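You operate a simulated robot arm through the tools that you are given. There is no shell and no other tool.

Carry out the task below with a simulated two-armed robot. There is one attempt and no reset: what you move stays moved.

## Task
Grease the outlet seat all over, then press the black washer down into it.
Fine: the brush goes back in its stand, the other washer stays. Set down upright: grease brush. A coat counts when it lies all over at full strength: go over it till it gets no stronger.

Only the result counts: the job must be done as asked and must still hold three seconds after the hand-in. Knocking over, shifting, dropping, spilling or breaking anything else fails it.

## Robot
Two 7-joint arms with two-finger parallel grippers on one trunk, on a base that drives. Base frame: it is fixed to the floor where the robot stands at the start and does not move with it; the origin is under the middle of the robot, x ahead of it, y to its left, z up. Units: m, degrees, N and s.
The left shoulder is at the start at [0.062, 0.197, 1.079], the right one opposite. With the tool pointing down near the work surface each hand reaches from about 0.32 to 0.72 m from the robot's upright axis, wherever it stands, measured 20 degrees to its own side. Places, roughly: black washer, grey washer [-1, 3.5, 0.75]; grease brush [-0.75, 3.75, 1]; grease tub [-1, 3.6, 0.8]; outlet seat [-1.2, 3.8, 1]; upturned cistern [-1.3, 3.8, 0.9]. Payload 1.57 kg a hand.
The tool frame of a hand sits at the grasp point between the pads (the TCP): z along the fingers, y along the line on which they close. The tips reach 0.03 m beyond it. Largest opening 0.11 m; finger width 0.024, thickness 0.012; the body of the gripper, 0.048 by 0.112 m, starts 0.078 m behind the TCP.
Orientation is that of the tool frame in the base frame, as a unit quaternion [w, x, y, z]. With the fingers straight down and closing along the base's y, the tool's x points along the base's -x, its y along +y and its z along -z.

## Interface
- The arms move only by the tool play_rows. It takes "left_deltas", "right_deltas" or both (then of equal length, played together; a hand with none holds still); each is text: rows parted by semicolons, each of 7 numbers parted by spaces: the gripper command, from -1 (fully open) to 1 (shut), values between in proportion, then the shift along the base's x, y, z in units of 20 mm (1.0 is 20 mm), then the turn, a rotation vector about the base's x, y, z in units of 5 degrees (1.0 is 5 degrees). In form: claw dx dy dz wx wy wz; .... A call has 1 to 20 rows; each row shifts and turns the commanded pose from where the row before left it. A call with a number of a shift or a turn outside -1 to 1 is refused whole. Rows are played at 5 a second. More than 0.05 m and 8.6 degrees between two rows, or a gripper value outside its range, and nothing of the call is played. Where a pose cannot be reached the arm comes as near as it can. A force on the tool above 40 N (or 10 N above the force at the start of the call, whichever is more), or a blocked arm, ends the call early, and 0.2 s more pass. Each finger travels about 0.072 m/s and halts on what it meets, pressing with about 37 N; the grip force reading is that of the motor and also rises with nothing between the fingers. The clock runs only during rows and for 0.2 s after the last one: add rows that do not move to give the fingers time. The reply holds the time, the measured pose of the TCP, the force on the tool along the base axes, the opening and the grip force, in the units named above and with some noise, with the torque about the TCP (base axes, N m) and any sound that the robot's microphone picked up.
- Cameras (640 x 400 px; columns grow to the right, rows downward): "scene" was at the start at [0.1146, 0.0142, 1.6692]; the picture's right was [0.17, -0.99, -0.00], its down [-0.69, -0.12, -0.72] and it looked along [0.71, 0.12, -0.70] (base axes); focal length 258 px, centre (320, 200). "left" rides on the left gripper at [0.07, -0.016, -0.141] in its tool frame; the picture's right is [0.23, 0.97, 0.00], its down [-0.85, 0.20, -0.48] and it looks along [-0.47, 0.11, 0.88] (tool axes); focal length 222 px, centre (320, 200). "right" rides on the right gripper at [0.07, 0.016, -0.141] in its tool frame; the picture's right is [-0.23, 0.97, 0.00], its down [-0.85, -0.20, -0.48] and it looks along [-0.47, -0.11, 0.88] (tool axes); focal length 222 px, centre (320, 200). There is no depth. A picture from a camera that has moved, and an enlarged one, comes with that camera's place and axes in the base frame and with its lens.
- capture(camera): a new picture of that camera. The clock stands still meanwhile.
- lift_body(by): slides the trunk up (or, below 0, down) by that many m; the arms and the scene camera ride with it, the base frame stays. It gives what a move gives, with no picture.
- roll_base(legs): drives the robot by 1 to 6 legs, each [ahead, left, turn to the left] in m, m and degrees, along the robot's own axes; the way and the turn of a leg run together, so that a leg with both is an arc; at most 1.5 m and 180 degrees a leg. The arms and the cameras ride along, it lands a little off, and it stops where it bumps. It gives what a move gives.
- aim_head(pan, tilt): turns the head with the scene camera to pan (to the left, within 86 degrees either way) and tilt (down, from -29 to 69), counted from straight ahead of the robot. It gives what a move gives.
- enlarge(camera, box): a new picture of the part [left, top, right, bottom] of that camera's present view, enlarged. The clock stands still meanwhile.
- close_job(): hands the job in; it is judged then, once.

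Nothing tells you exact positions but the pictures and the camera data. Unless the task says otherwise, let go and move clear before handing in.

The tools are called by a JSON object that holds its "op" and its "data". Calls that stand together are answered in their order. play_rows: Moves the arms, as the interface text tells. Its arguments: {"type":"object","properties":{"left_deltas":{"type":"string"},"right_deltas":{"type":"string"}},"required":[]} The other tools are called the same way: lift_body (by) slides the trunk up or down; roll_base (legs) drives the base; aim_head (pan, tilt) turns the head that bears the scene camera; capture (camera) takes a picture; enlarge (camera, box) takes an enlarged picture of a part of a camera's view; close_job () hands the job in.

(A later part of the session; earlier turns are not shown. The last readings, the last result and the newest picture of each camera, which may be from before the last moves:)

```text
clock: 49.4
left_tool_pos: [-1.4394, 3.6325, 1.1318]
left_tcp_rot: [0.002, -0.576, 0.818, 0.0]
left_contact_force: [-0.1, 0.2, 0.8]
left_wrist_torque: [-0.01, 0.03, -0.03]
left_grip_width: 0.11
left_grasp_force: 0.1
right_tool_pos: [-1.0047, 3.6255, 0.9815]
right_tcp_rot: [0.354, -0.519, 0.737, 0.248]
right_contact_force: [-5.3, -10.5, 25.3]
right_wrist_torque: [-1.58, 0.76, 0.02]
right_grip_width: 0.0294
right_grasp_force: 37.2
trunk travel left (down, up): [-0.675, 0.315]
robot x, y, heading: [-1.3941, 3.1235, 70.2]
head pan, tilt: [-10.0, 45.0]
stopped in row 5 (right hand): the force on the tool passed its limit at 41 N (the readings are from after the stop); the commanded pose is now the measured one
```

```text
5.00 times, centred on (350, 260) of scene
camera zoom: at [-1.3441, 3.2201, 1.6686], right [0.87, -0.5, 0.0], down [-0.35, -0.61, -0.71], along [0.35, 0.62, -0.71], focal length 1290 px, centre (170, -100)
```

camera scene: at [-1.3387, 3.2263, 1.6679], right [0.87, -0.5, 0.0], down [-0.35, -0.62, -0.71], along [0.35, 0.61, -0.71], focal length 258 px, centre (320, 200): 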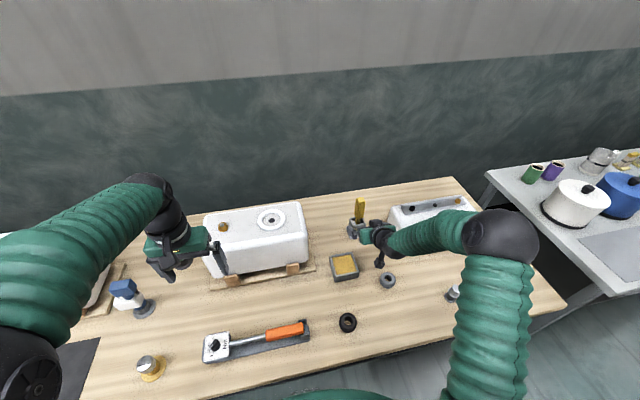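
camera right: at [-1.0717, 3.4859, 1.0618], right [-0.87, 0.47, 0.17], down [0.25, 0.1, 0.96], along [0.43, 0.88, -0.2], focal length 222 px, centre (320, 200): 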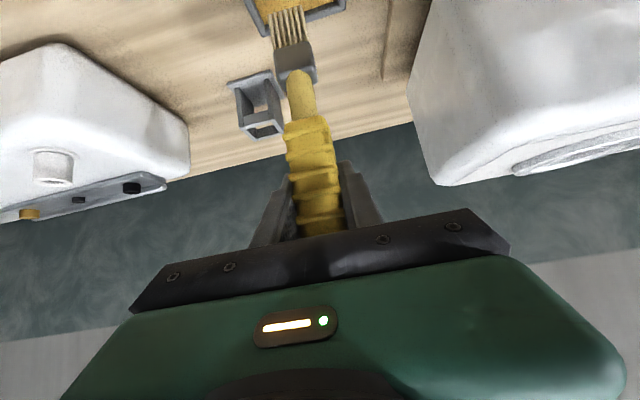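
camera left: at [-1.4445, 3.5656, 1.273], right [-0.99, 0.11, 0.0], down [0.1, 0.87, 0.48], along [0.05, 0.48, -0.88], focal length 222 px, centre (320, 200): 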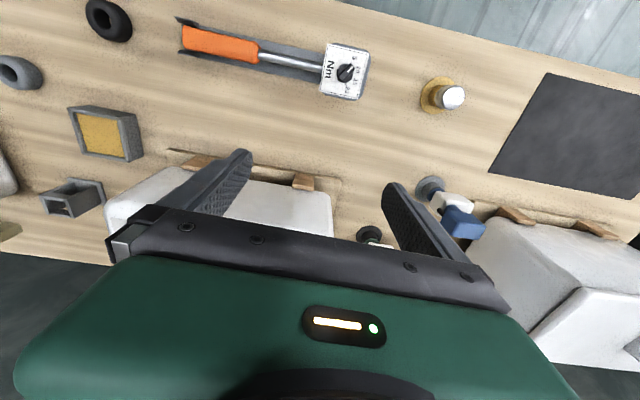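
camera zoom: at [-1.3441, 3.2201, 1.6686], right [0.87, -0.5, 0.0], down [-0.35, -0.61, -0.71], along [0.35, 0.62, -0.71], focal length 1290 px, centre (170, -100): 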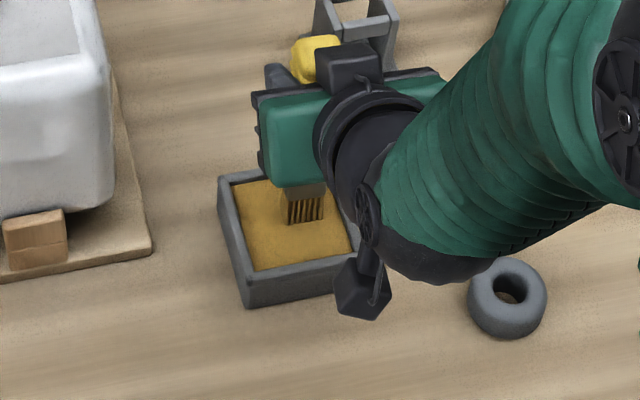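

The brush met the grease firmly and the bristles have turned yellow. I'll lift up and check that the brush hasn't slipped and the tub hasn't moved.

{"op": "play_rows", "data": {"right_deltas": "1 0 0 0.4 0 0 0;1 0 0 0.8 0 0 0;1 0 0 0.9 0 0 0;1 0 0 0.9 0 0 0;1 0 0 0.9 0 0 0;1 0 0 0 0 0 0"}}

{"op": "enlarge", "data": {"camera": "left", "box": [0, 60, 200, 220]}}

{"op": "capture", "data": {"camera": "right"}}

{"op": "enlarge", "data": {"camera": "scene", "box": [240, 180, 440, 340]}}

```text
clock: 50.8
left_tool_pos: [-1.4359, 3.6376, 1.1315]
left_tcp_rot: [0.001, -0.576, 0.818, 0.0]
left_contact_force: [-0.2, -0.1, 0.1]
left_wrist_torque: [-0.02, 0.0, 0.01]
left_grip_width: 0.1102
left_grasp_force: 0.1
right_tool_pos: [-1.0031, 3.6264, 1.0548]
right_tcp_rot: [0.351, -0.52, 0.739, 0.246]
right_contact_force: [-0.2, 0.8, -1.0]
right_wrist_torque: [-0.01, -0.01, -0.03]
right_grip_width: 0.0296
right_grasp_force: 37.3
trunk travel left (down, up): [-0.675, 0.315]
robot x, y, heading: [-1.3916, 3.1211, 70.2]
head pan, tilt: [-10.0, 45.0]
```

```text
2.50 times, centred on (100, 140) of left
camera zoom: at [-1.4449, 3.5655, 1.2727], right [-0.99, 0.11, 0.0], down [0.1, 0.87, 0.48], along [0.05, 0.48, -0.88], focal length 555 px, centre (870, 350)
```

zoom: 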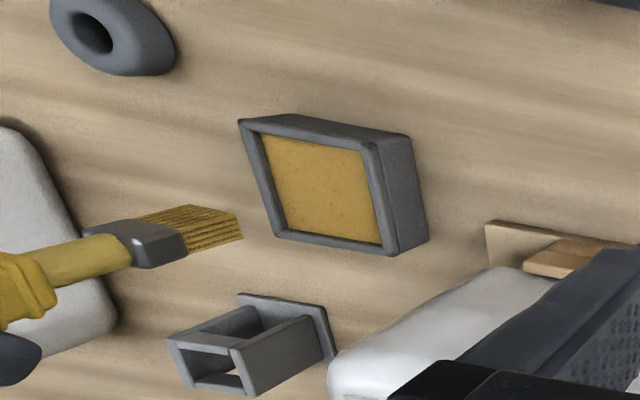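

```text
taken
camera right: at [-1.0702, 3.4876, 1.0892], right [-0.87, 0.46, 0.18], down [0.24, 0.09, 0.97], along [0.43, 0.88, -0.19], focal length 222 px, centre (320, 200)
```

right: 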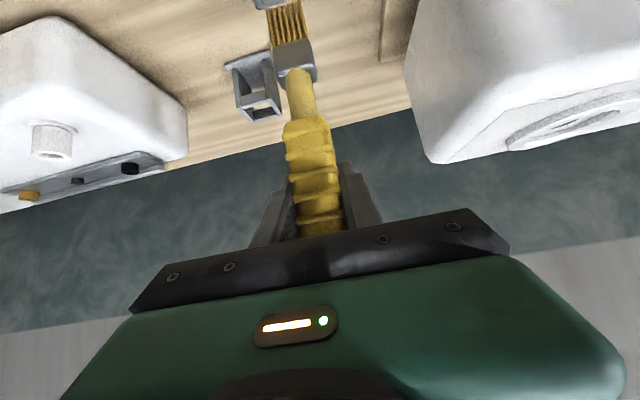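

```text
2.50 times, centred on (340, 260) of scene
camera zoom: at [-1.3392, 3.2266, 1.6679], right [0.87, -0.5, 0.0], down [-0.35, -0.62, -0.71], along [0.35, 0.61, -0.71], focal length 645 px, centre (270, 50)
```

zoom: 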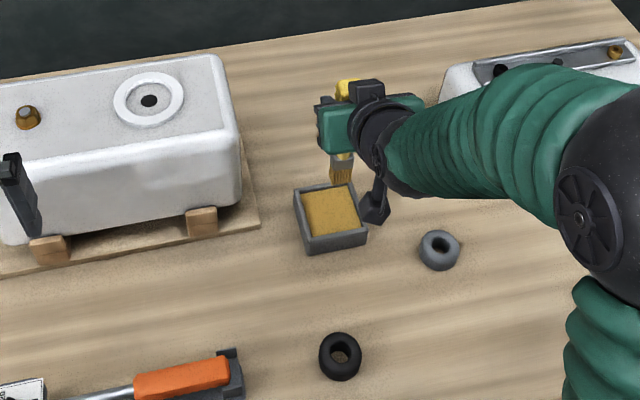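

The brush is loaded, tub unmoved. I'll raise the brush high, and bring the left hand up to the left of the cistern, tilted, so its camera can watch the seat.

{"op": "play_rows", "data": {"right_deltas": "1 0 0 0.85 0 0 0;1 0 0 0.85 0 0 0;1 0 0 0.85 0 0 0;1 0 0 0.85 0 0 0;1 0 0 0.85 0 0 0;1 0 0 0.85 0 0 0;1 0 0 0.85 0 0 0;1 0 0 0.85 0 0 0;1 0 0 0.85 0 0 0;1 0 0 0.85 0 0 0;1 0 0 0.85 0 0 0;1 0 0 0.85 0 0 0;1 0 0 0 0 0 0", "left_deltas": "-1 0 0 0.8 0 0 0;-1 0 0 0.8 0 0 0;-1 0 0 0.8 0 0 0;-1 0 0 0.8 -0.336 -0.942 0;-1 0 0 0.8 -0.336 -0.942 0;-1 0 0 0.8 -0.336 -0.942 0;-1 0 0.9 0.2 -0.336 -0.942 0;-1 0 0.9 0 -0.336 -0.942 0;-1 0 0.9 0 -0.336 -0.942 0;-1 0 0.9 0 -0.336 -0.942 0;-1 0 0.9 0 -0.336 -0.942 0;-1 0 0.9 0 -0.336 -0.942 0;-1 0 0.9 0 0 0 0"}}

{"op": "capture", "data": {"camera": "left"}}

{"op": "capture", "data": {"camera": "scene"}}

```text
clock: 53.6
left_tool_pos: [-1.4383, 3.7659, 1.2286]
left_tcp_rot: [0.221, -0.532, 0.755, -0.315]
left_contact_force: [0.0, 0.3, 0.3]
left_wrist_torque: [-0.01, 0.0, 0.01]
left_grip_width: 0.1099
left_grasp_force: 0.1
right_tool_pos: [-1.0028, 3.6297, 1.257]
right_tcp_rot: [0.351, -0.52, 0.738, 0.246]
right_contact_force: [-0.5, 0.8, -1.9]
right_wrist_torque: [0.01, 0.0, -0.02]
right_grip_width: 0.0296
right_grasp_force: 37.2
trunk travel left (down, up): [-0.675, 0.315]
robot x, y, heading: [-1.3939, 3.1266, 70.4]
head pan, tilt: [-10.0, 45.0]
```

```text
taken
camera left: at [-1.5462, 3.7307, 1.3409], right [-0.72, 0.01, -0.69], down [-0.17, 0.97, 0.19], along [0.67, 0.26, -0.7], focal length 222 px, centre (320, 200)
```

left: 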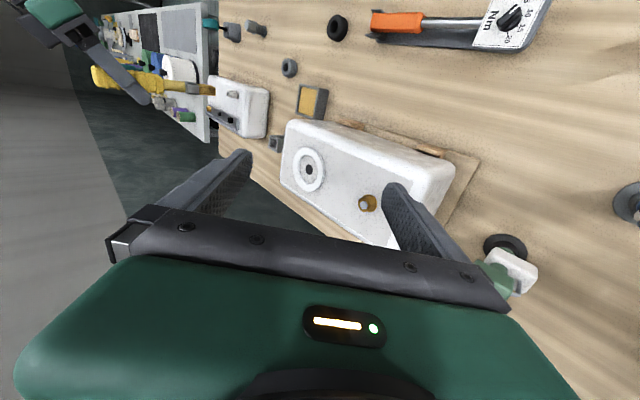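

```text
taken
camera scene: at [-1.341, 3.23, 1.6677], right [0.87, -0.5, 0.0], down [-0.35, -0.62, -0.7], along [0.35, 0.61, -0.71], focal length 258 px, centre (320, 200)
```

scene: 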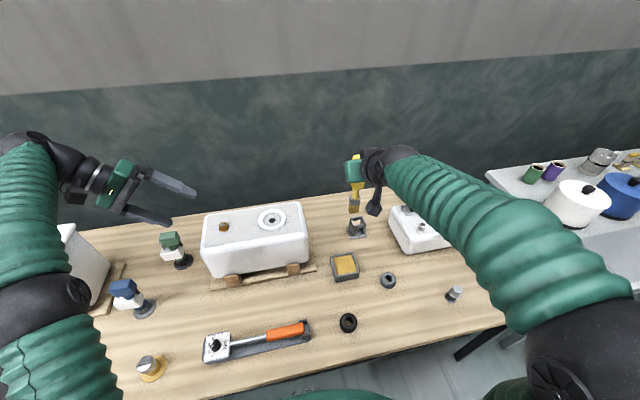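

Good view: the seat is visible between the left fingers. Let me zoom on the seat from both cameras before painting.

{"op": "enlarge", "data": {"camera": "left", "box": [270, 110, 390, 220]}}

{"op": "enlarge", "data": {"camera": "scene", "box": [230, 190, 310, 250]}}

```text
3.64 times, centred on (330, 165) of left
camera zoom: at [-1.5462, 3.7307, 1.3409], right [-0.72, 0.01, -0.69], down [-0.17, 0.97, 0.19], along [0.67, 0.26, -0.7], focal length 808 px, centre (284, 327)
```

zoom: 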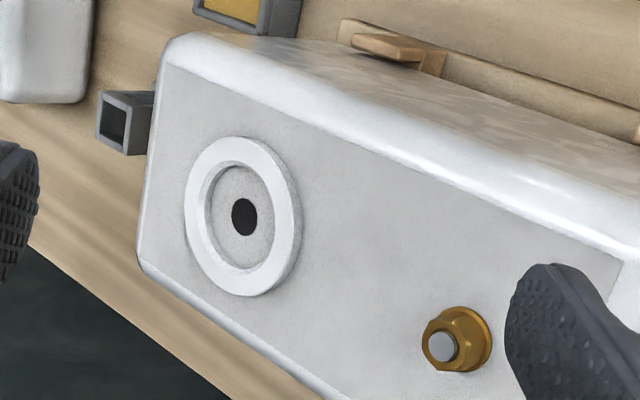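

```text
6.67 times, centred on (270, 220) of scene
camera zoom: at [-1.341, 3.23, 1.6677], right [0.87, -0.5, 0.0], down [-0.35, -0.62, -0.7], along [0.35, 0.61, -0.71], focal length 1721 px, centre (653, 67)
```

zoom: 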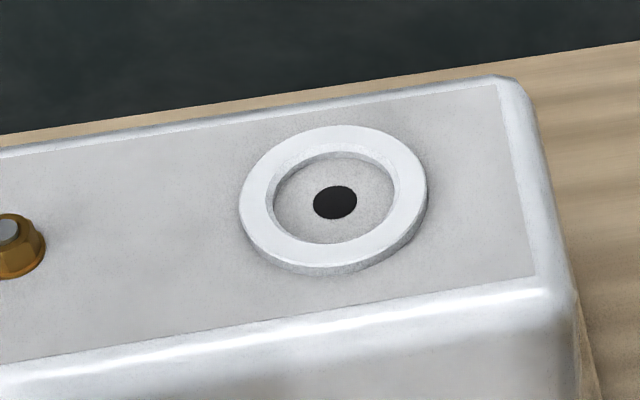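

{"op": "enlarge", "data": {"camera": "left", "box": [80, 40, 240, 140]}}

{"op": "enlarge", "data": {"camera": "scene", "box": [320, 140, 400, 220]}}

{"op": "enlarge", "data": {"camera": "right", "box": [220, 0, 380, 120]}}

```text
4.00 times, centred on (160, 90) of left
camera zoom: at [-1.5462, 3.7307, 1.3409], right [-0.72, 0.01, -0.69], down [-0.17, 0.97, 0.19], along [0.67, 0.26, -0.7], focal length 888 px, centre (960, 640)
```

zoom: 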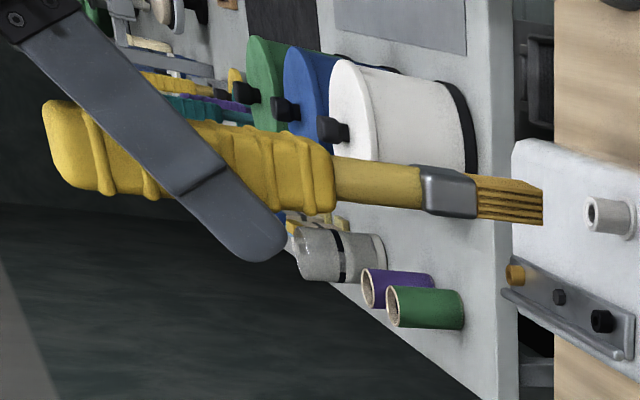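

```text
5.00 times, centred on (360, 180) of scene
camera zoom: at [-1.341, 3.23, 1.6677], right [0.87, -0.5, 0.0], down [-0.35, -0.62, -0.7], along [0.35, 0.61, -0.71], focal length 1290 px, centre (120, 300)
```

zoom: 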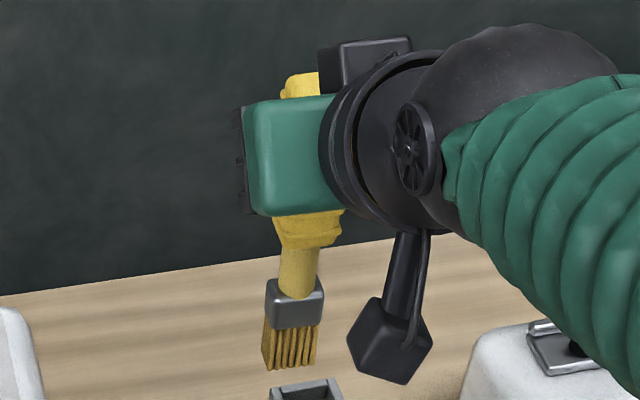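

```text
3.33 times, centred on (300, 60) of right
camera zoom: at [-1.071, 3.4907, 1.293], right [-0.87, 0.46, 0.17], down [0.24, 0.09, 0.97], along [0.43, 0.88, -0.19], focal length 740 px, centre (387, 667)
```

zoom: 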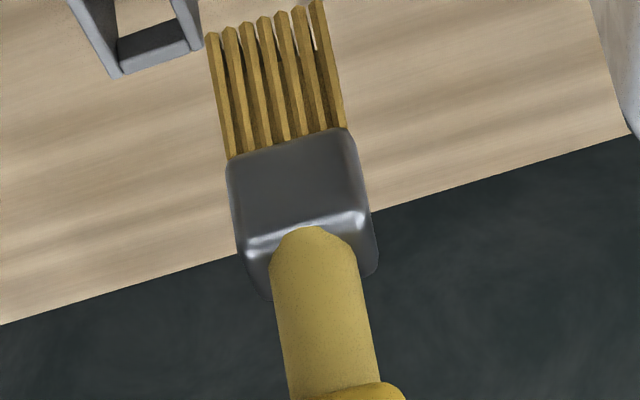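

Seat floor centre ≈ [-1.202, 3.792, 1.014], recess about 62 mm across with a 21 mm hole. I'll carry the brush over it, staying high, then check alignment from the left camera.

{"op": "play_rows", "data": {"right_deltas": "1 -0.82 0.69 0 0 0 0;1 -0.82 0.69 0 0 0 0;1 -0.82 0.69 0 0 0 0;1 -0.82 0.69 0 0 0 0;1 -0.82 0.69 0 0 0 0;1 -0.82 0.69 0 0 0 0;1 -0.82 0.69 0 0 0 0;1 -0.82 0.69 0 0 0 0;1 -0.82 0.69 0 0 0 0;1 -0.82 0.69 0 0 0 0;1 -0.82 0.69 0 0 0 0;1 -0.82 0.69 0 0 0 0;1 0 0 -0.7 0 0 0;1 0 0 -0.7 0 0 0;1 0 0 -0.7 0 0 0;1 0 0 0 0 0 0"}}

{"op": "capture", "data": {"camera": "left"}}

{"op": "capture", "data": {"camera": "scene"}}

{"op": "capture", "data": {"camera": "right"}}

```text
clock: 57.2
left_tool_pos: [-1.4392, 3.7623, 1.2296]
left_tcp_rot: [0.222, -0.532, 0.755, -0.313]
left_contact_force: [0.4, -0.2, 0.1]
left_wrist_torque: [0.02, -0.02, 0.0]
left_grip_width: 0.1098
left_grasp_force: 0.1
right_tool_pos: [-1.1456, 3.7876, 1.2351]
right_tcp_rot: [0.367, -0.484, 0.756, 0.245]
right_contact_force: [-0.2, 0.2, -1.4]
right_wrist_torque: [0.02, -0.01, 0.02]
right_grip_width: 0.0299
right_grasp_force: 36.9
trunk travel left (down, up): [-0.675, 0.315]
robot x, y, heading: [-1.394, 3.1211, 70.1]
head pan, tilt: [-10.0, 45.0]
stopped in row 16 (right hand): the arm was blocked; the commanded pose is now the measured one
```

```text
taken
camera left: at [-1.546, 3.7272, 1.3416], right [-0.72, 0.02, -0.69], down [-0.16, 0.97, 0.2], along [0.67, 0.26, -0.7], focal length 222 px, centre (320, 200)
```

left: 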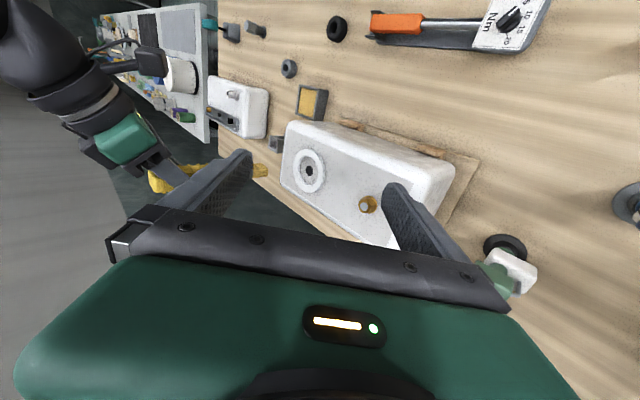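

```text
taken
camera scene: at [-1.3415, 3.2285, 1.6655], right [0.87, -0.5, 0.0], down [-0.35, -0.62, -0.71], along [0.35, 0.61, -0.71], focal length 258 px, centre (320, 200)
```

scene: 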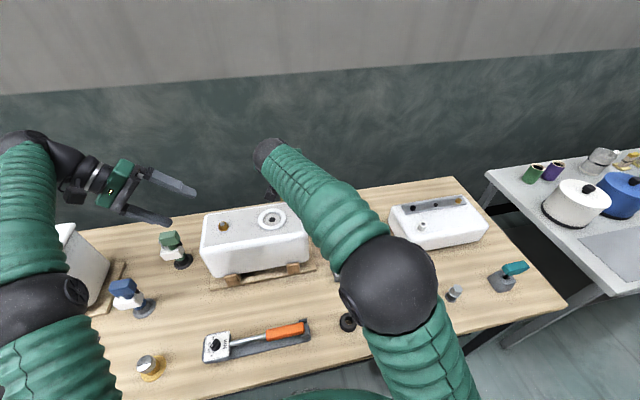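

```text
taken
camera right: at [-1.2242, 3.653, 1.2661], right [-0.83, 0.53, 0.19], down [0.25, 0.04, 0.97], along [0.5, 0.85, -0.17], focal length 222 px, centre (320, 200)
```

right: 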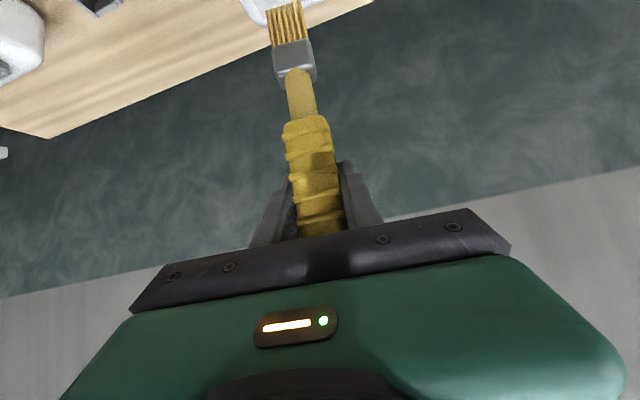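

The right arm ran out of reach toward the seat from here. I'll pull the brush back a little and straighten the hand, then strafe the base 0.22 m to the left so the seat is straight ahead of the right shoulder.

{"op": "play_rows", "data": {"right_deltas": "1 -0.1 -0.6 0.3 -0.075 0.027 0.16;1 -0.1 -0.6 0.3 -0.075 0.027 0.16;1 -0.1 -0.6 0.3 -0.075 0.027 0.16;1 -0.1 -0.6 0.3 -0.075 0.027 0.16;1 -0.1 -0.6 0.3 -0.075 0.027 0.16;1 0 0 0 0 0 0"}}

{"op": "roll_base", "data": {"legs": [[0, 0.22, 0]]}}

{"op": "aim_head", "data": {"pan": -12, "tilt": 48}}

{"op": "capture", "data": {"camera": "scene"}}

{"op": "capture", "data": {"camera": "left"}}

```text
clock: 58.6
left_tool_pos: [-1.4395, 3.7644, 1.2312]
left_tcp_rot: [0.221, -0.533, 0.754, -0.314]
left_contact_force: [0.8, 0.2, -0.9]
left_wrist_torque: [0.0, -0.01, 0.0]
left_grip_width: 0.11
left_grasp_force: 0.0
right_tool_pos: [-1.1686, 3.7298, 1.267]
right_tcp_rot: [0.342, -0.521, 0.74, 0.252]
right_contact_force: [0.3, 0.5, -0.9]
right_wrist_torque: [0.01, 0.01, 0.0]
right_grip_width: 0.0296
right_grasp_force: 37.0
trunk travel left (down, up): [-0.675, 0.315]
robot x, y, heading: [-1.3938, 3.1228, 70.0]
head pan, tilt: [-10.0, 45.0]
```

```text
clock: 60.3
left_tool_pos: [-1.6385, 3.8349, 1.233]
left_tcp_rot: [0.221, -0.532, 0.756, -0.31]
left_contact_force: [0.3, -0.2, -0.2]
left_wrist_torque: [0.01, 0.02, 0.01]
left_grip_width: 0.1099
left_grasp_force: 0.0
right_tool_pos: [-1.3686, 3.8003, 1.2676]
right_tcp_rot: [0.341, -0.52, 0.741, 0.253]
right_contact_force: [0.6, 0.2, -1.5]
right_wrist_torque: [0.02, -0.01, 0.01]
right_grip_width: 0.0296
right_grasp_force: 36.9
trunk travel left (down, up): [-0.675, 0.315]
robot x, y, heading: [-1.599, 3.1984, 70.2]
head pan, tilt: [-10.0, 45.0]
```

```text
clock: 60.9
left_tool_pos: [-1.644, 3.8363, 1.234]
left_tcp_rot: [0.221, -0.531, 0.756, -0.313]
left_contact_force: [-0.3, -0.2, 0.3]
left_wrist_torque: [0.0, -0.01, -0.03]
left_grip_width: 0.11
left_grasp_force: 0.0
right_tool_pos: [-1.3718, 3.8016, 1.2686]
right_tcp_rot: [0.342, -0.52, 0.741, 0.252]
right_contact_force: [-0.4, -0.6, -1.8]
right_wrist_torque: [0.03, -0.05, -0.03]
right_grip_width: 0.0298
right_grasp_force: 37.2
trunk travel left (down, up): [-0.675, 0.315]
robot x, y, heading: [-1.599, 3.1985, 70.1]
head pan, tilt: [-12.0, 48.0]
```

```text
taken
camera scene: at [-1.5491, 3.3, 1.6637], right [0.85, -0.53, 0.0], down [-0.39, -0.63, -0.67], along [0.35, 0.57, -0.74], focal length 258 px, centre (320, 200)
```

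scene: 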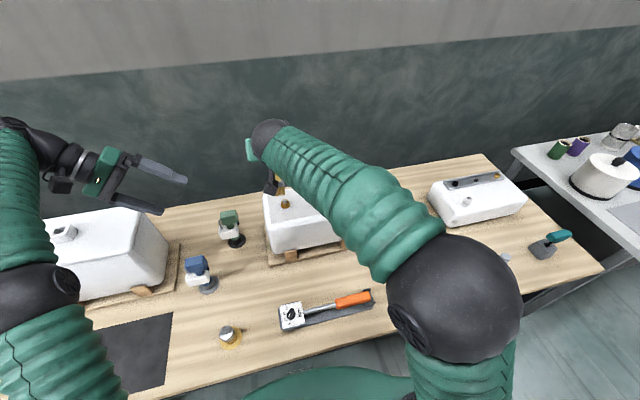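

```text
taken
camera left: at [-1.7515, 3.8005, 1.3453], right [-0.72, 0.02, -0.69], down [-0.16, 0.97, 0.2], along [0.67, 0.26, -0.7], focal length 222 px, centre (320, 200)
```

left: 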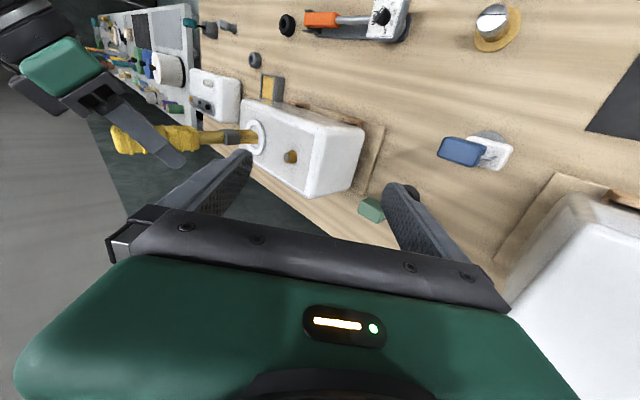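

Base shifted cleanly. Now moving the brush right over the seat (still hovering) and bringing the left camera hand back alongside.

{"op": "play_rows", "data": {"right_deltas": "1 0.715 -0.02 0 0 0 0;1 0.715 -0.02 0 0 0 0;1 0.715 -0.02 0 0 0 0;1 0.715 -0.02 0 0 0 0;1 0.715 -0.02 0 0 0 0;1 0.715 -0.02 0 0 0 0;1 0.715 -0.02 0 0 0 0;1 0.715 -0.02 0 0 0 0;1 0.715 -0.02 0 0 0 0;1 0.715 -0.02 0 0 0 0;1 0.715 -0.02 0 0 0 0;1 0.715 -0.02 0 0 0 0;1 0 0 -0.8 0 0 0;1 0 0 -0.8 0 0 0;1 0 0 -0.8 0 0 0;1 0 0 -0.6 0 0 0;1 0 0 0 0 0 0", "left_deltas": "-1 0.85 -0.3 0 0 0 0;-1 0.85 -0.3 0 0 0 0;-1 0.85 -0.3 0 0 0 0;-1 0.85 -0.3 0 0 0 0;-1 0.85 -0.3 0 0 0 0;-1 0.85 -0.3 0 0 0 0;-1 0.85 -0.3 0 0 0 0;-1 0.85 -0.3 0 0 0 0;-1 0.85 -0.3 0 0 0 0;-1 0.85 -0.3 0 0 0 0;-1 0.85 -0.3 0 0 0 0;-1 0.85 -0.3 0 0 0 0;-1 0 0 0 0 0 0;-1 0 0 0 0 0 0;-1 0 0 0 0 0 0;-1 0 0 0 0 0 0;-1 0 0 0 0 0 0"}}

{"op": "capture", "data": {"camera": "left"}}

{"op": "capture", "data": {"camera": "scene"}}

{"op": "capture", "data": {"camera": "right"}}

```text
clock: 64.5
left_tool_pos: [-1.4382, 3.7624, 1.2343]
left_tcp_rot: [0.222, -0.532, 0.756, -0.31]
left_contact_force: [0.2, 0.6, -0.2]
left_wrist_torque: [0.04, 0.05, 0.01]
left_grip_width: 0.1097
left_grasp_force: 0.0
right_tool_pos: [-1.1992, 3.7966, 1.2079]
right_tcp_rot: [0.343, -0.521, 0.74, 0.253]
right_contact_force: [-0.3, -0.1, -1.8]
right_wrist_torque: [0.05, 0.01, -0.01]
right_grip_width: 0.0299
right_grasp_force: 37.3
trunk travel left (down, up): [-0.675, 0.315]
robot x, y, heading: [-1.5975, 3.1992, 70.3]
head pan, tilt: [-12.0, 48.0]
```

```text
taken
camera left: at [-1.5456, 3.7263, 1.3454], right [-0.73, 0.02, -0.69], down [-0.16, 0.97, 0.2], along [0.67, 0.26, -0.7], focal length 222 px, centre (320, 200)
```

left: 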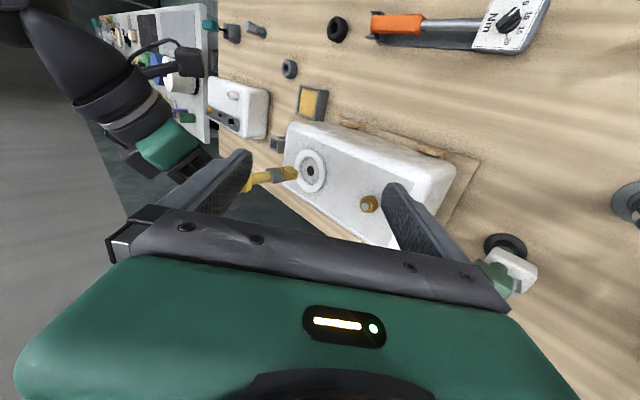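

```text
taken
camera scene: at [-1.5449, 3.298, 1.6637], right [0.85, -0.53, 0.0], down [-0.39, -0.63, -0.67], along [0.35, 0.57, -0.74], focal length 258 px, centre (320, 200)
```

scene: 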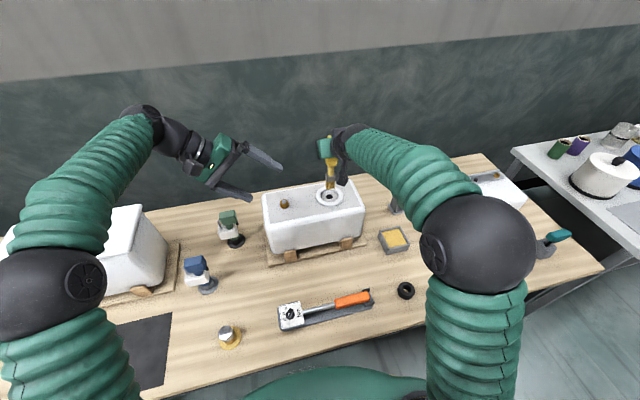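

```text
taken
camera right: at [-1.265, 3.6565, 1.2441], right [-0.87, 0.46, 0.19], down [0.26, 0.09, 0.96], along [0.42, 0.88, -0.2], focal length 222 px, centre (320, 200)
```

right: 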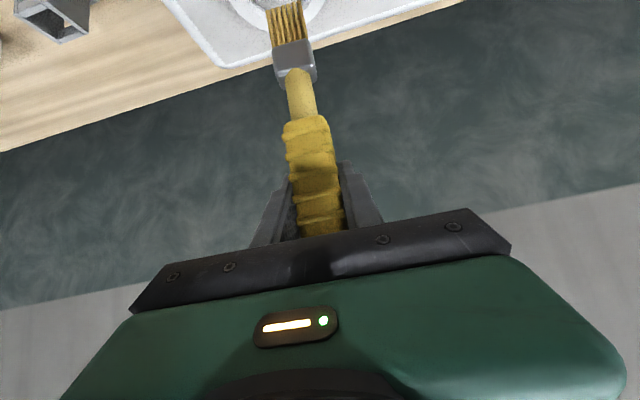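

Great, both cameras see the brush over the seat. Zooming in for precise alignment.

{"op": "enlarge", "data": {"camera": "left", "box": [240, 130, 352, 200]}}

{"op": "enlarge", "data": {"camera": "scene", "box": [290, 150, 370, 200]}}

```text
5.71 times, centred on (296, 165) of left
camera zoom: at [-1.5456, 3.7263, 1.3454], right [-0.73, 0.02, -0.69], down [-0.16, 0.97, 0.2], along [0.67, 0.26, -0.7], focal length 1269 px, centre (457, 400)
```

zoom: 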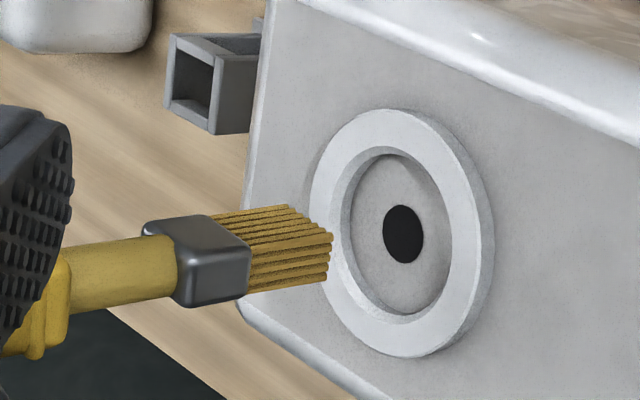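

```text
8.00 times, centred on (330, 175) of scene
camera zoom: at [-1.5449, 3.298, 1.6637], right [0.85, -0.53, 0.0], down [-0.39, -0.63, -0.67], along [0.35, 0.57, -0.74], focal length 2065 px, centre (240, 400)
```

zoom: 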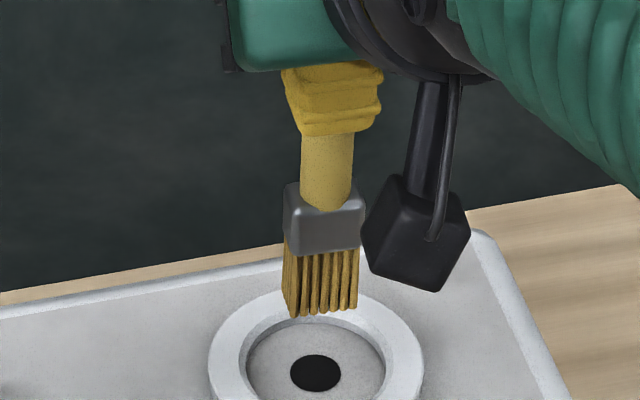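

Tip ≈ [-1.202, 3.789, 1.061]; seat centre ≈ [-1.200, 3.7925, 1.012]. The brush leans about 3° back, so I'll straighten it, centre it and lower to just above the seat floor.

{"op": "play_rows", "data": {"right_deltas": "1 0.05 -0.2 0 0.546 -0.195 0;1 0 0 -0.7 0 0 0;1 0 0 -0.7 0 0 0;1 0 0 -0.5 0 0 0;1 0 0 0 0 0 0;1 0 0 0 0 0 0"}}

{"op": "enlarge", "data": {"camera": "left", "box": [240, 130, 352, 200]}}

{"op": "enlarge", "data": {"camera": "scene", "box": [290, 160, 370, 210]}}

```text
clock: 65.9
left_tool_pos: [-1.4389, 3.7632, 1.2343]
left_tcp_rot: [0.222, -0.531, 0.756, -0.311]
left_contact_force: [0.1, -0.1, 0.5]
left_wrist_torque: [0.01, 0.01, 0.0]
left_grip_width: 0.1102
left_grasp_force: 0.2
right_tool_pos: [-1.1978, 3.7917, 1.1715]
right_tcp_rot: [0.361, -0.514, 0.732, 0.265]
right_contact_force: [0.0, -0.2, -2.1]
right_wrist_torque: [0.02, -0.03, 0.02]
right_grip_width: 0.0298
right_grasp_force: 36.3
trunk travel left (down, up): [-0.675, 0.315]
robot x, y, heading: [-1.5982, 3.1996, 70.3]
head pan, tilt: [-12.0, 48.0]
```

```text
5.71 times, centred on (296, 165) of left
camera zoom: at [-1.5454, 3.7267, 1.3452], right [-0.73, 0.02, -0.69], down [-0.16, 0.97, 0.2], along [0.67, 0.26, -0.7], focal length 1269 px, centre (457, 400)
```

zoom: 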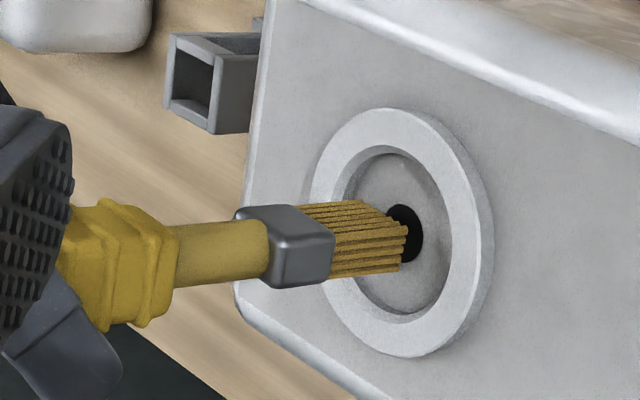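

```text
8.00 times, centred on (330, 185) of scene
camera zoom: at [-1.5446, 3.2984, 1.6636], right [0.85, -0.53, 0.0], down [-0.39, -0.63, -0.67], along [0.35, 0.57, -0.75], focal length 2065 px, centre (240, 320)
```

zoom: 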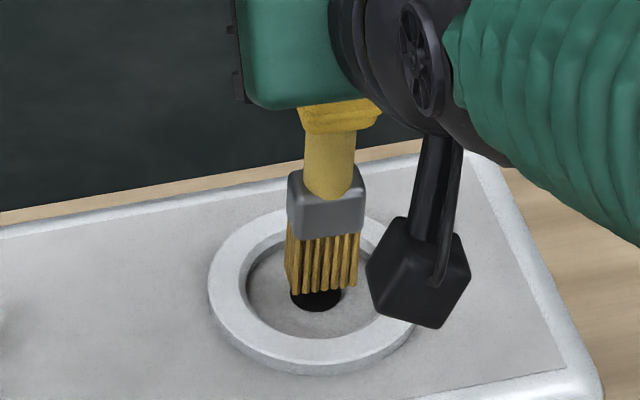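

The brush is centred inside the recess, about 1 cm above the floor. I'll move to the far side of the annulus and lower to touch.

{"op": "play_rows", "data": {"right_deltas": "1 0.28 0.78 0 0 0 0;1 0 0 -0.3 0 0 0;1 0 0 -0.2 0 0 0;1 0 0 0 0 0 0"}}

{"op": "play_rows", "data": {"right_deltas": "1 0 0 -0.1 0 0 0;1 0 0 0 0 0 0"}}

{"op": "enlarge", "data": {"camera": "scene", "box": [290, 160, 370, 210]}}

{"op": "enlarge", "data": {"camera": "left", "box": [240, 130, 352, 200]}}

```text
clock: 66.9
left_tool_pos: [-1.4393, 3.7645, 1.2339]
left_tcp_rot: [0.221, -0.532, 0.756, -0.311]
left_contact_force: [0.7, 0.2, -0.6]
left_wrist_torque: [-0.03, 0.0, -0.02]
left_grip_width: 0.11
left_grasp_force: 0.2
right_tool_pos: [-1.1923, 3.8073, 1.1598]
right_tcp_rot: [0.361, -0.514, 0.731, 0.265]
right_contact_force: [-0.2, 0.1, -2.1]
right_wrist_torque: [0.04, -0.02, -0.03]
right_grip_width: 0.0299
right_grasp_force: 36.8
trunk travel left (down, up): [-0.675, 0.315]
robot x, y, heading: [-1.5974, 3.198, 70.2]
head pan, tilt: [-12.0, 48.0]
```

```text
clock: 67.5
left_tool_pos: [-1.4381, 3.7625, 1.2327]
left_tcp_rot: [0.221, -0.532, 0.756, -0.312]
left_contact_force: [-0.2, 0.0, -0.4]
left_wrist_torque: [-0.01, 0.06, -0.02]
left_grip_width: 0.11
left_grasp_force: 0.1
right_tool_pos: [-1.1937, 3.8068, 1.1594]
right_tcp_rot: [0.362, -0.514, 0.731, 0.266]
right_contact_force: [-0.7, -0.9, -0.2]
right_wrist_torque: [-0.15, 0.03, 0.02]
right_grip_width: 0.0296
right_grasp_force: 36.8
trunk travel left (down, up): [-0.675, 0.315]
robot x, y, heading: [-1.5988, 3.1961, 70.0]
head pan, tilt: [-12.0, 48.0]
```

```text
8.00 times, centred on (330, 185) of scene
camera zoom: at [-1.5449, 3.2978, 1.6637], right [0.85, -0.53, 0.0], down [-0.39, -0.63, -0.67], along [0.35, 0.57, -0.74], focal length 2065 px, centre (240, 320)
```

zoom: 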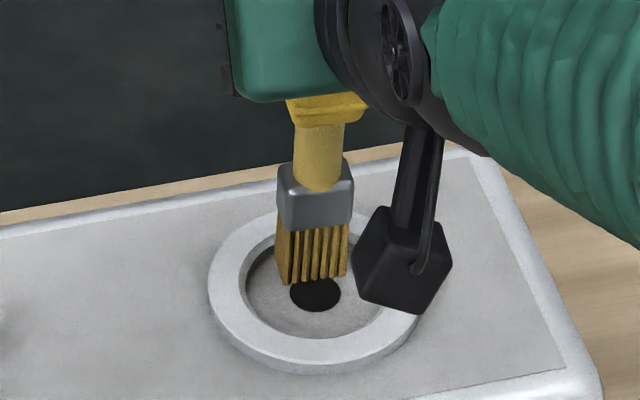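

```text
5.71 times, centred on (296, 165) of left
camera zoom: at [-1.5456, 3.7262, 1.3454], right [-0.73, 0.02, -0.69], down [-0.16, 0.97, 0.2], along [0.67, 0.26, -0.7], focal length 1269 px, centre (457, 400)
```

zoom: 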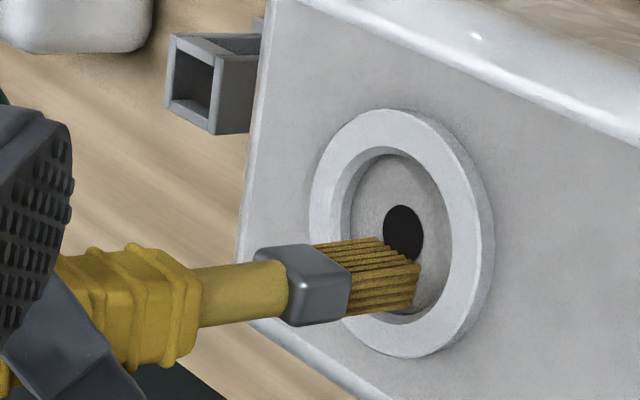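

Light contact now at TCP z ≈ 1.159. I'll press slightly and sweep one loop around the annulus.

{"op": "play_rows", "data": {"right_deltas": "1 0 0 -0.1 0 0 0;1 -0.368 0.01 0 0 0 0;1 -0.345 -0.206 0 0 0 0;1 -0.233 -0.368 0 0 0 0;1 -0.054 -0.432 0 0 0 0;1 0.135 -0.378 0 0 0 0;1 0.29 -0.227 0 0 0 0;1 0.368 -0.01 0 0 0 0;1 0.345 0.206 0 0 0 0;1 0.233 0.368 0 0 0 0;1 0.054 0.432 0 0 0 0;1 -0.135 0.378 0 0 0 0;1 -0.29 0.227 0 0 0 0"}}

{"op": "enlarge", "data": {"camera": "scene", "box": [290, 160, 370, 210]}}

{"op": "enlarge", "data": {"camera": "left", "box": [240, 130, 352, 200]}}

```text
clock: 70.3
left_tool_pos: [-1.4355, 3.7588, 1.2349]
left_tcp_rot: [0.222, -0.531, 0.757, -0.31]
left_contact_force: [0.5, -0.2, 0.6]
left_wrist_torque: [0.03, 0.01, 0.08]
left_grip_width: 0.1099
left_grasp_force: 0.1
right_tool_pos: [-1.1896, 3.8028, 1.1588]
right_tcp_rot: [0.363, -0.513, 0.732, 0.265]
right_contact_force: [3.1, -8.2, 10.9]
right_wrist_torque: [-1.42, -0.53, 0.02]
right_grip_width: 0.0298
right_grasp_force: 37.3
trunk travel left (down, up): [-0.675, 0.315]
robot x, y, heading: [-1.5974, 3.1982, 70.1]
head pan, tilt: [-12.0, 48.0]
```

```text
8.00 times, centred on (330, 185) of scene
camera zoom: at [-1.5436, 3.2917, 1.6641], right [0.85, -0.53, 0.0], down [-0.39, -0.63, -0.67], along [0.35, 0.57, -0.74], focal length 2065 px, centre (240, 320)
```

zoom: 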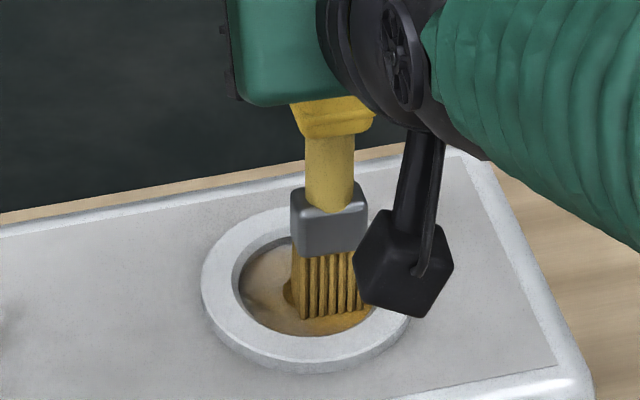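

```text
5.71 times, centred on (296, 165) of left
camera zoom: at [-1.5438, 3.7229, 1.3467], right [-0.73, 0.02, -0.69], down [-0.16, 0.97, 0.2], along [0.67, 0.26, -0.7], focal length 1269 px, centre (457, 400)
```

zoom: 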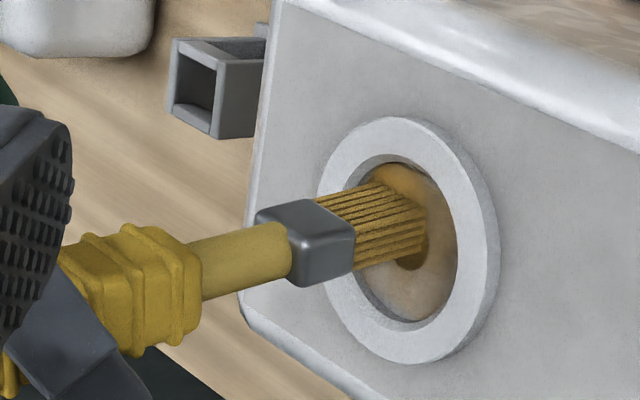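

Grease is going on. The brush drags a bit, so I'll ease pressure by 1 mm and do another loop, then lift and inspect.

{"op": "play_rows", "data": {"right_deltas": "1 0 0 0.05 0 0 0;1 -0.368 0.01 0 0 0 0;1 -0.345 -0.206 0 0 0 0;1 -0.233 -0.368 0 0 0 0;1 -0.054 -0.432 0 0 0 0;1 0.135 -0.378 0 0 0 0;1 0.29 -0.227 0 0 0 0;1 0.368 -0.01 0 0 0 0;1 0.345 0.206 0 0 0 0;1 0.233 0.368 0 0 0 0;1 0.054 0.432 0 0 0 0;1 -0.135 0.378 0 0 0 0;1 -0.29 0.227 0 0 0 0;1 0 0 0 0 0 0"}}

{"op": "play_rows", "data": {"right_deltas": "1 0 0 0.5 0 0 0;1 0 0 1 0 0 0;1 0 0 1 0 0 0;1 0 0 0 0 0 0"}}

{"op": "enlarge", "data": {"camera": "scene", "box": [290, 160, 370, 210]}}

{"op": "enlarge", "data": {"camera": "left", "box": [240, 130, 352, 200]}}

```text
clock: 73.3
left_tool_pos: [-1.4374, 3.7619, 1.233]
left_tcp_rot: [0.222, -0.531, 0.756, -0.311]
left_contact_force: [0.3, 0.0, 0.0]
left_wrist_torque: [0.02, -0.02, -0.01]
left_grip_width: 0.1103
left_grasp_force: 0.1
right_tool_pos: [-1.1923, 3.8059, 1.1571]
right_tcp_rot: [0.361, -0.514, 0.732, 0.266]
right_contact_force: [2.9, -1.2, 1.3]
right_wrist_torque: [-0.2, -0.34, 0.03]
right_grip_width: 0.0297
right_grasp_force: 36.8
trunk travel left (down, up): [-0.675, 0.315]
robot x, y, heading: [-1.5962, 3.1987, 70.4]
head pan, tilt: [-12.0, 48.0]
```

```text
clock: 74.3
left_tool_pos: [-1.439, 3.7634, 1.2338]
left_tcp_rot: [0.221, -0.532, 0.756, -0.311]
left_contact_force: [-0.2, -0.6, -0.3]
left_wrist_torque: [0.02, -0.01, 0.0]
left_grip_width: 0.1103
left_grasp_force: 0.0
right_tool_pos: [-1.1936, 3.8087, 1.2073]
right_tcp_rot: [0.361, -0.514, 0.731, 0.266]
right_contact_force: [1.4, 0.8, -1.2]
right_wrist_torque: [0.01, -0.03, 0.01]
right_grip_width: 0.0297
right_grasp_force: 37.5
trunk travel left (down, up): [-0.675, 0.315]
robot x, y, heading: [-1.6, 3.1984, 70.2]
head pan, tilt: [-12.0, 48.0]
```

```text
8.00 times, centred on (330, 185) of scene
camera zoom: at [-1.5445, 3.2988, 1.6636], right [0.85, -0.53, 0.0], down [-0.39, -0.63, -0.67], along [0.35, 0.57, -0.75], focal length 2065 px, centre (240, 320)
```

zoom: 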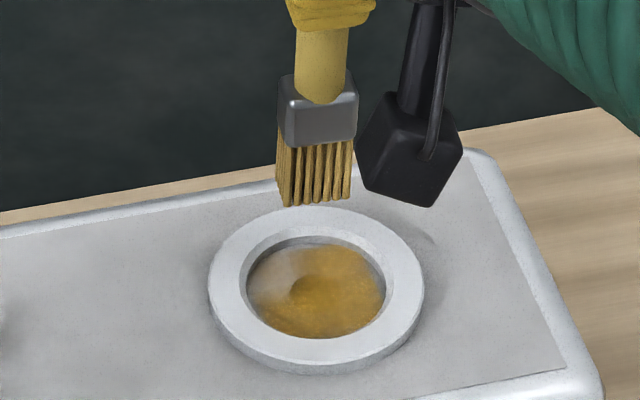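

```text
5.71 times, centred on (296, 165) of left
camera zoom: at [-1.5453, 3.7271, 1.345], right [-0.73, 0.02, -0.69], down [-0.16, 0.97, 0.2], along [0.67, 0.26, -0.7], focal length 1269 px, centre (457, 400)
```

zoom: 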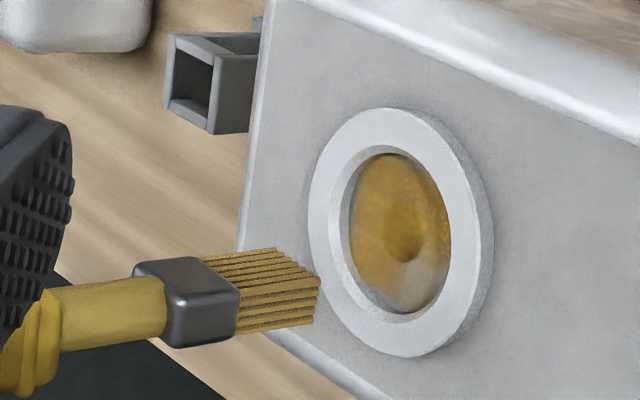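

The whole recess floor is taking grease and the cistern hasn't moved. The far-left part is thinner; I'll go over the far half back and forth.

{"op": "play_rows", "data": {"right_deltas": "1 0 0 -1 0 0 0;1 0.034 0.094 -1 0 0 0;1 0 0 -0.52 0 0 0;1 -0.395 0.009 0 0 0 0;1 -0.377 -0.236 0 0 0 0;1 -0.255 -0.413 0 0 0 0;1 0.255 0.413 0 0 0 0;1 0.377 0.236 0 0 0 0;1 0.395 -0.009 0 0 0 0;1 0.311 -0.244 0 0 0 0;1 0.141 -0.422 0 0 0 0;1 -0.067 -0.481 0 0 0 0;1 0.067 0.481 0 0 0 0;1 -0.141 0.422 0 0 0 0;1 -0.311 0.244 0 0 0 0;1 -0.395 0.009 0 0 0 0;1 -0.377 -0.236 0 0 0 0;1 0.377 0.236 0 0 0 0;1 0.395 -0.009 0 0 0 0;1 0 0 0 0 0 0"}}

{"op": "play_rows", "data": {"right_deltas": "1 0 0 0.5 0 0 0;1 0 0 1 0 0 0;1 0 0 1 0 0 0;1 0 0 0 0 0 0"}}

{"op": "enlarge", "data": {"camera": "scene", "box": [290, 160, 370, 210]}}

{"op": "enlarge", "data": {"camera": "left", "box": [240, 130, 352, 200]}}

```text
clock: 78.5
left_tool_pos: [-1.4401, 3.7623, 1.2339]
left_tcp_rot: [0.223, -0.531, 0.756, -0.311]
left_contact_force: [-0.2, 0.0, 0.1]
left_wrist_torque: [0.03, 0.03, 0.01]
left_grip_width: 0.1098
left_grasp_force: 0.2
right_tool_pos: [-1.1933, 3.809, 1.1577]
right_tcp_rot: [0.362, -0.514, 0.731, 0.265]
right_contact_force: [-2.7, 0.1, 3.0]
right_wrist_torque: [0.03, 0.4, -0.07]
right_grip_width: 0.0296
right_grasp_force: 37.0
trunk travel left (down, up): [-0.675, 0.315]
robot x, y, heading: [-1.6033, 3.1995, 70.4]
head pan, tilt: [-12.0, 48.0]
```

```text
clock: 79.5
left_tool_pos: [-1.4387, 3.763, 1.2325]
left_tcp_rot: [0.221, -0.531, 0.756, -0.311]
left_contact_force: [-0.3, 0.8, -1.8]
left_wrist_torque: [0.0, -0.01, -0.01]
left_grip_width: 0.11
left_grasp_force: 0.1
right_tool_pos: [-1.1908, 3.8109, 1.2064]
right_tcp_rot: [0.361, -0.514, 0.731, 0.266]
right_contact_force: [0.0, -0.8, -1.7]
right_wrist_torque: [0.01, -0.01, 0.01]
right_grip_width: 0.0296
right_grasp_force: 37.2
trunk travel left (down, up): [-0.675, 0.315]
robot x, y, heading: [-1.6007, 3.1991, 70.3]
head pan, tilt: [-12.0, 48.0]
```

```text
8.00 times, centred on (330, 185) of scene
camera zoom: at [-1.5445, 3.2988, 1.6636], right [0.85, -0.53, 0.0], down [-0.39, -0.63, -0.67], along [0.35, 0.57, -0.75], focal length 2065 px, centre (240, 320)
```

zoom: 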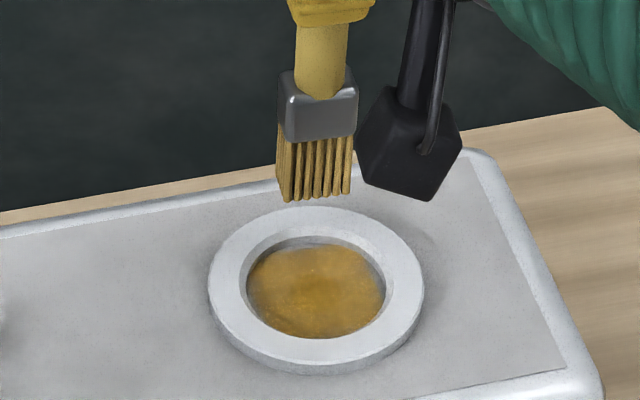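

```text
5.71 times, centred on (296, 165) of left
camera zoom: at [-1.5453, 3.7271, 1.3449], right [-0.73, 0.02, -0.69], down [-0.16, 0.97, 0.2], along [0.67, 0.26, -0.7], focal length 1269 px, centre (457, 400)
```

zoom: 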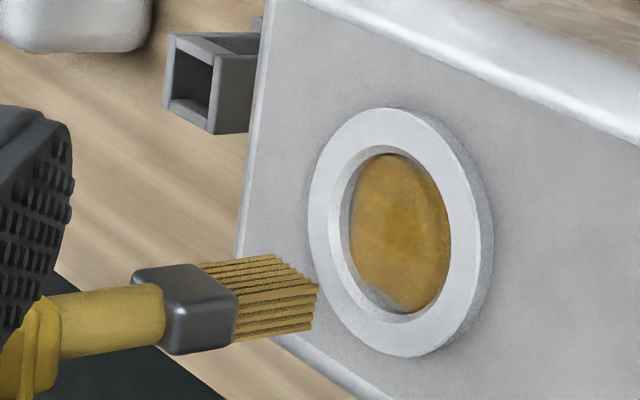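

The coat is nearly even with a thin spot along the far edge, and the bristles look paler. I'll re-load the brush in the tub, which should be reachable from here.

{"op": "play_rows", "data": {"right_deltas": "1 0 0 0.8 0 0 0;1 0 0 0.8 0 0 0;1 0.78 -0.75 0 0 0 0;1 0.78 -0.75 0 0 0 0;1 0.78 -0.75 0 0 0 0;1 0.78 -0.75 0 0 0 0;1 0.78 -0.75 0 0 0 0;1 0.78 -0.75 0 0 0 0;1 0.78 -0.75 0 0 0 0;1 0.78 -0.75 0 0 0 0;1 0.78 -0.75 0 0 0 0;1 0.78 -0.75 0 0 0 0;1 0.78 -0.75 0 0 0 0;1 0.78 -0.75 0 0 0 0;1 0 0 0 0 0 0"}}

{"op": "capture", "data": {"camera": "scene"}}

{"op": "capture", "data": {"camera": "right"}}

{"op": "capture", "data": {"camera": "left"}}

```text
clock: 82.7
left_tool_pos: [-1.4373, 3.762, 1.2337]
left_tcp_rot: [0.22, -0.532, 0.756, -0.311]
left_contact_force: [-0.2, -0.3, -0.4]
left_wrist_torque: [-0.01, -0.01, 0.02]
left_grip_width: 0.11
left_grasp_force: 0.1
right_tool_pos: [-1.0018, 3.6292, 1.2375]
right_tcp_rot: [0.36, -0.514, 0.732, 0.266]
right_contact_force: [-0.3, -0.4, -1.9]
right_wrist_torque: [0.0, -0.02, 0.02]
right_grip_width: 0.0296
right_grasp_force: 37.0
trunk travel left (down, up): [-0.675, 0.315]
robot x, y, heading: [-1.6005, 3.1952, 70.3]
head pan, tilt: [-12.0, 48.0]
```

```text
taken
camera scene: at [-1.5431, 3.2972, 1.6636], right [0.85, -0.53, 0.0], down [-0.39, -0.63, -0.67], along [0.35, 0.57, -0.75], focal length 258 px, centre (320, 200)
```

scene: 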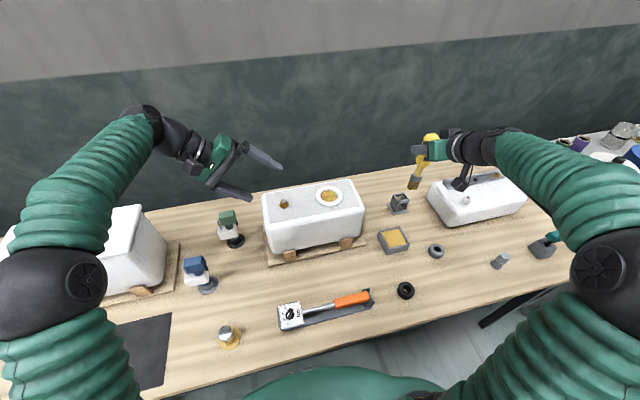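

```text
taken
camera right: at [-1.0687, 3.4888, 1.2661], right [-0.87, 0.45, 0.2], down [0.25, 0.05, 0.97], along [0.43, 0.89, -0.15], focal length 222 px, centre (320, 200)
```

right: 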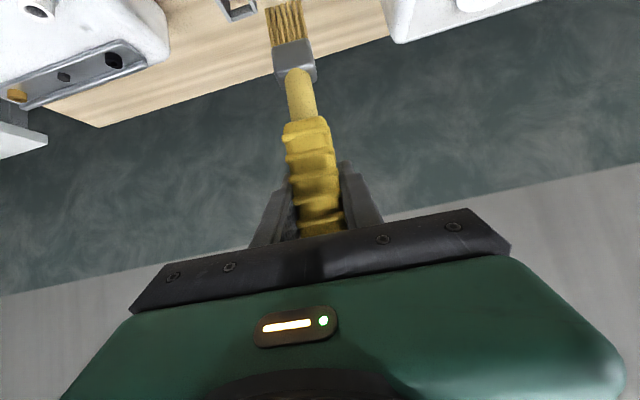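

```text
taken
camera left: at [-1.544, 3.7262, 1.3453], right [-0.73, 0.02, -0.69], down [-0.16, 0.97, 0.2], along [0.67, 0.26, -0.7], focal length 222 px, centre (320, 200)
```

left: 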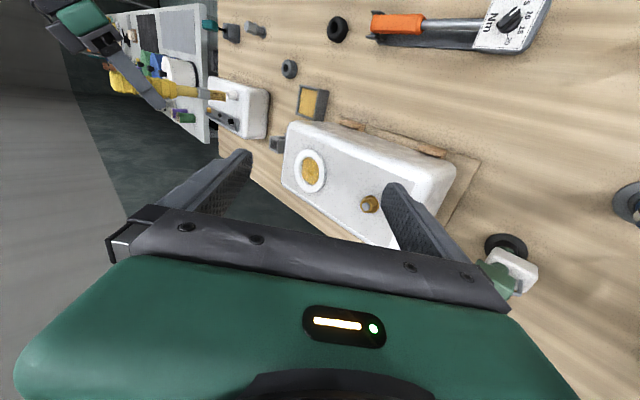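

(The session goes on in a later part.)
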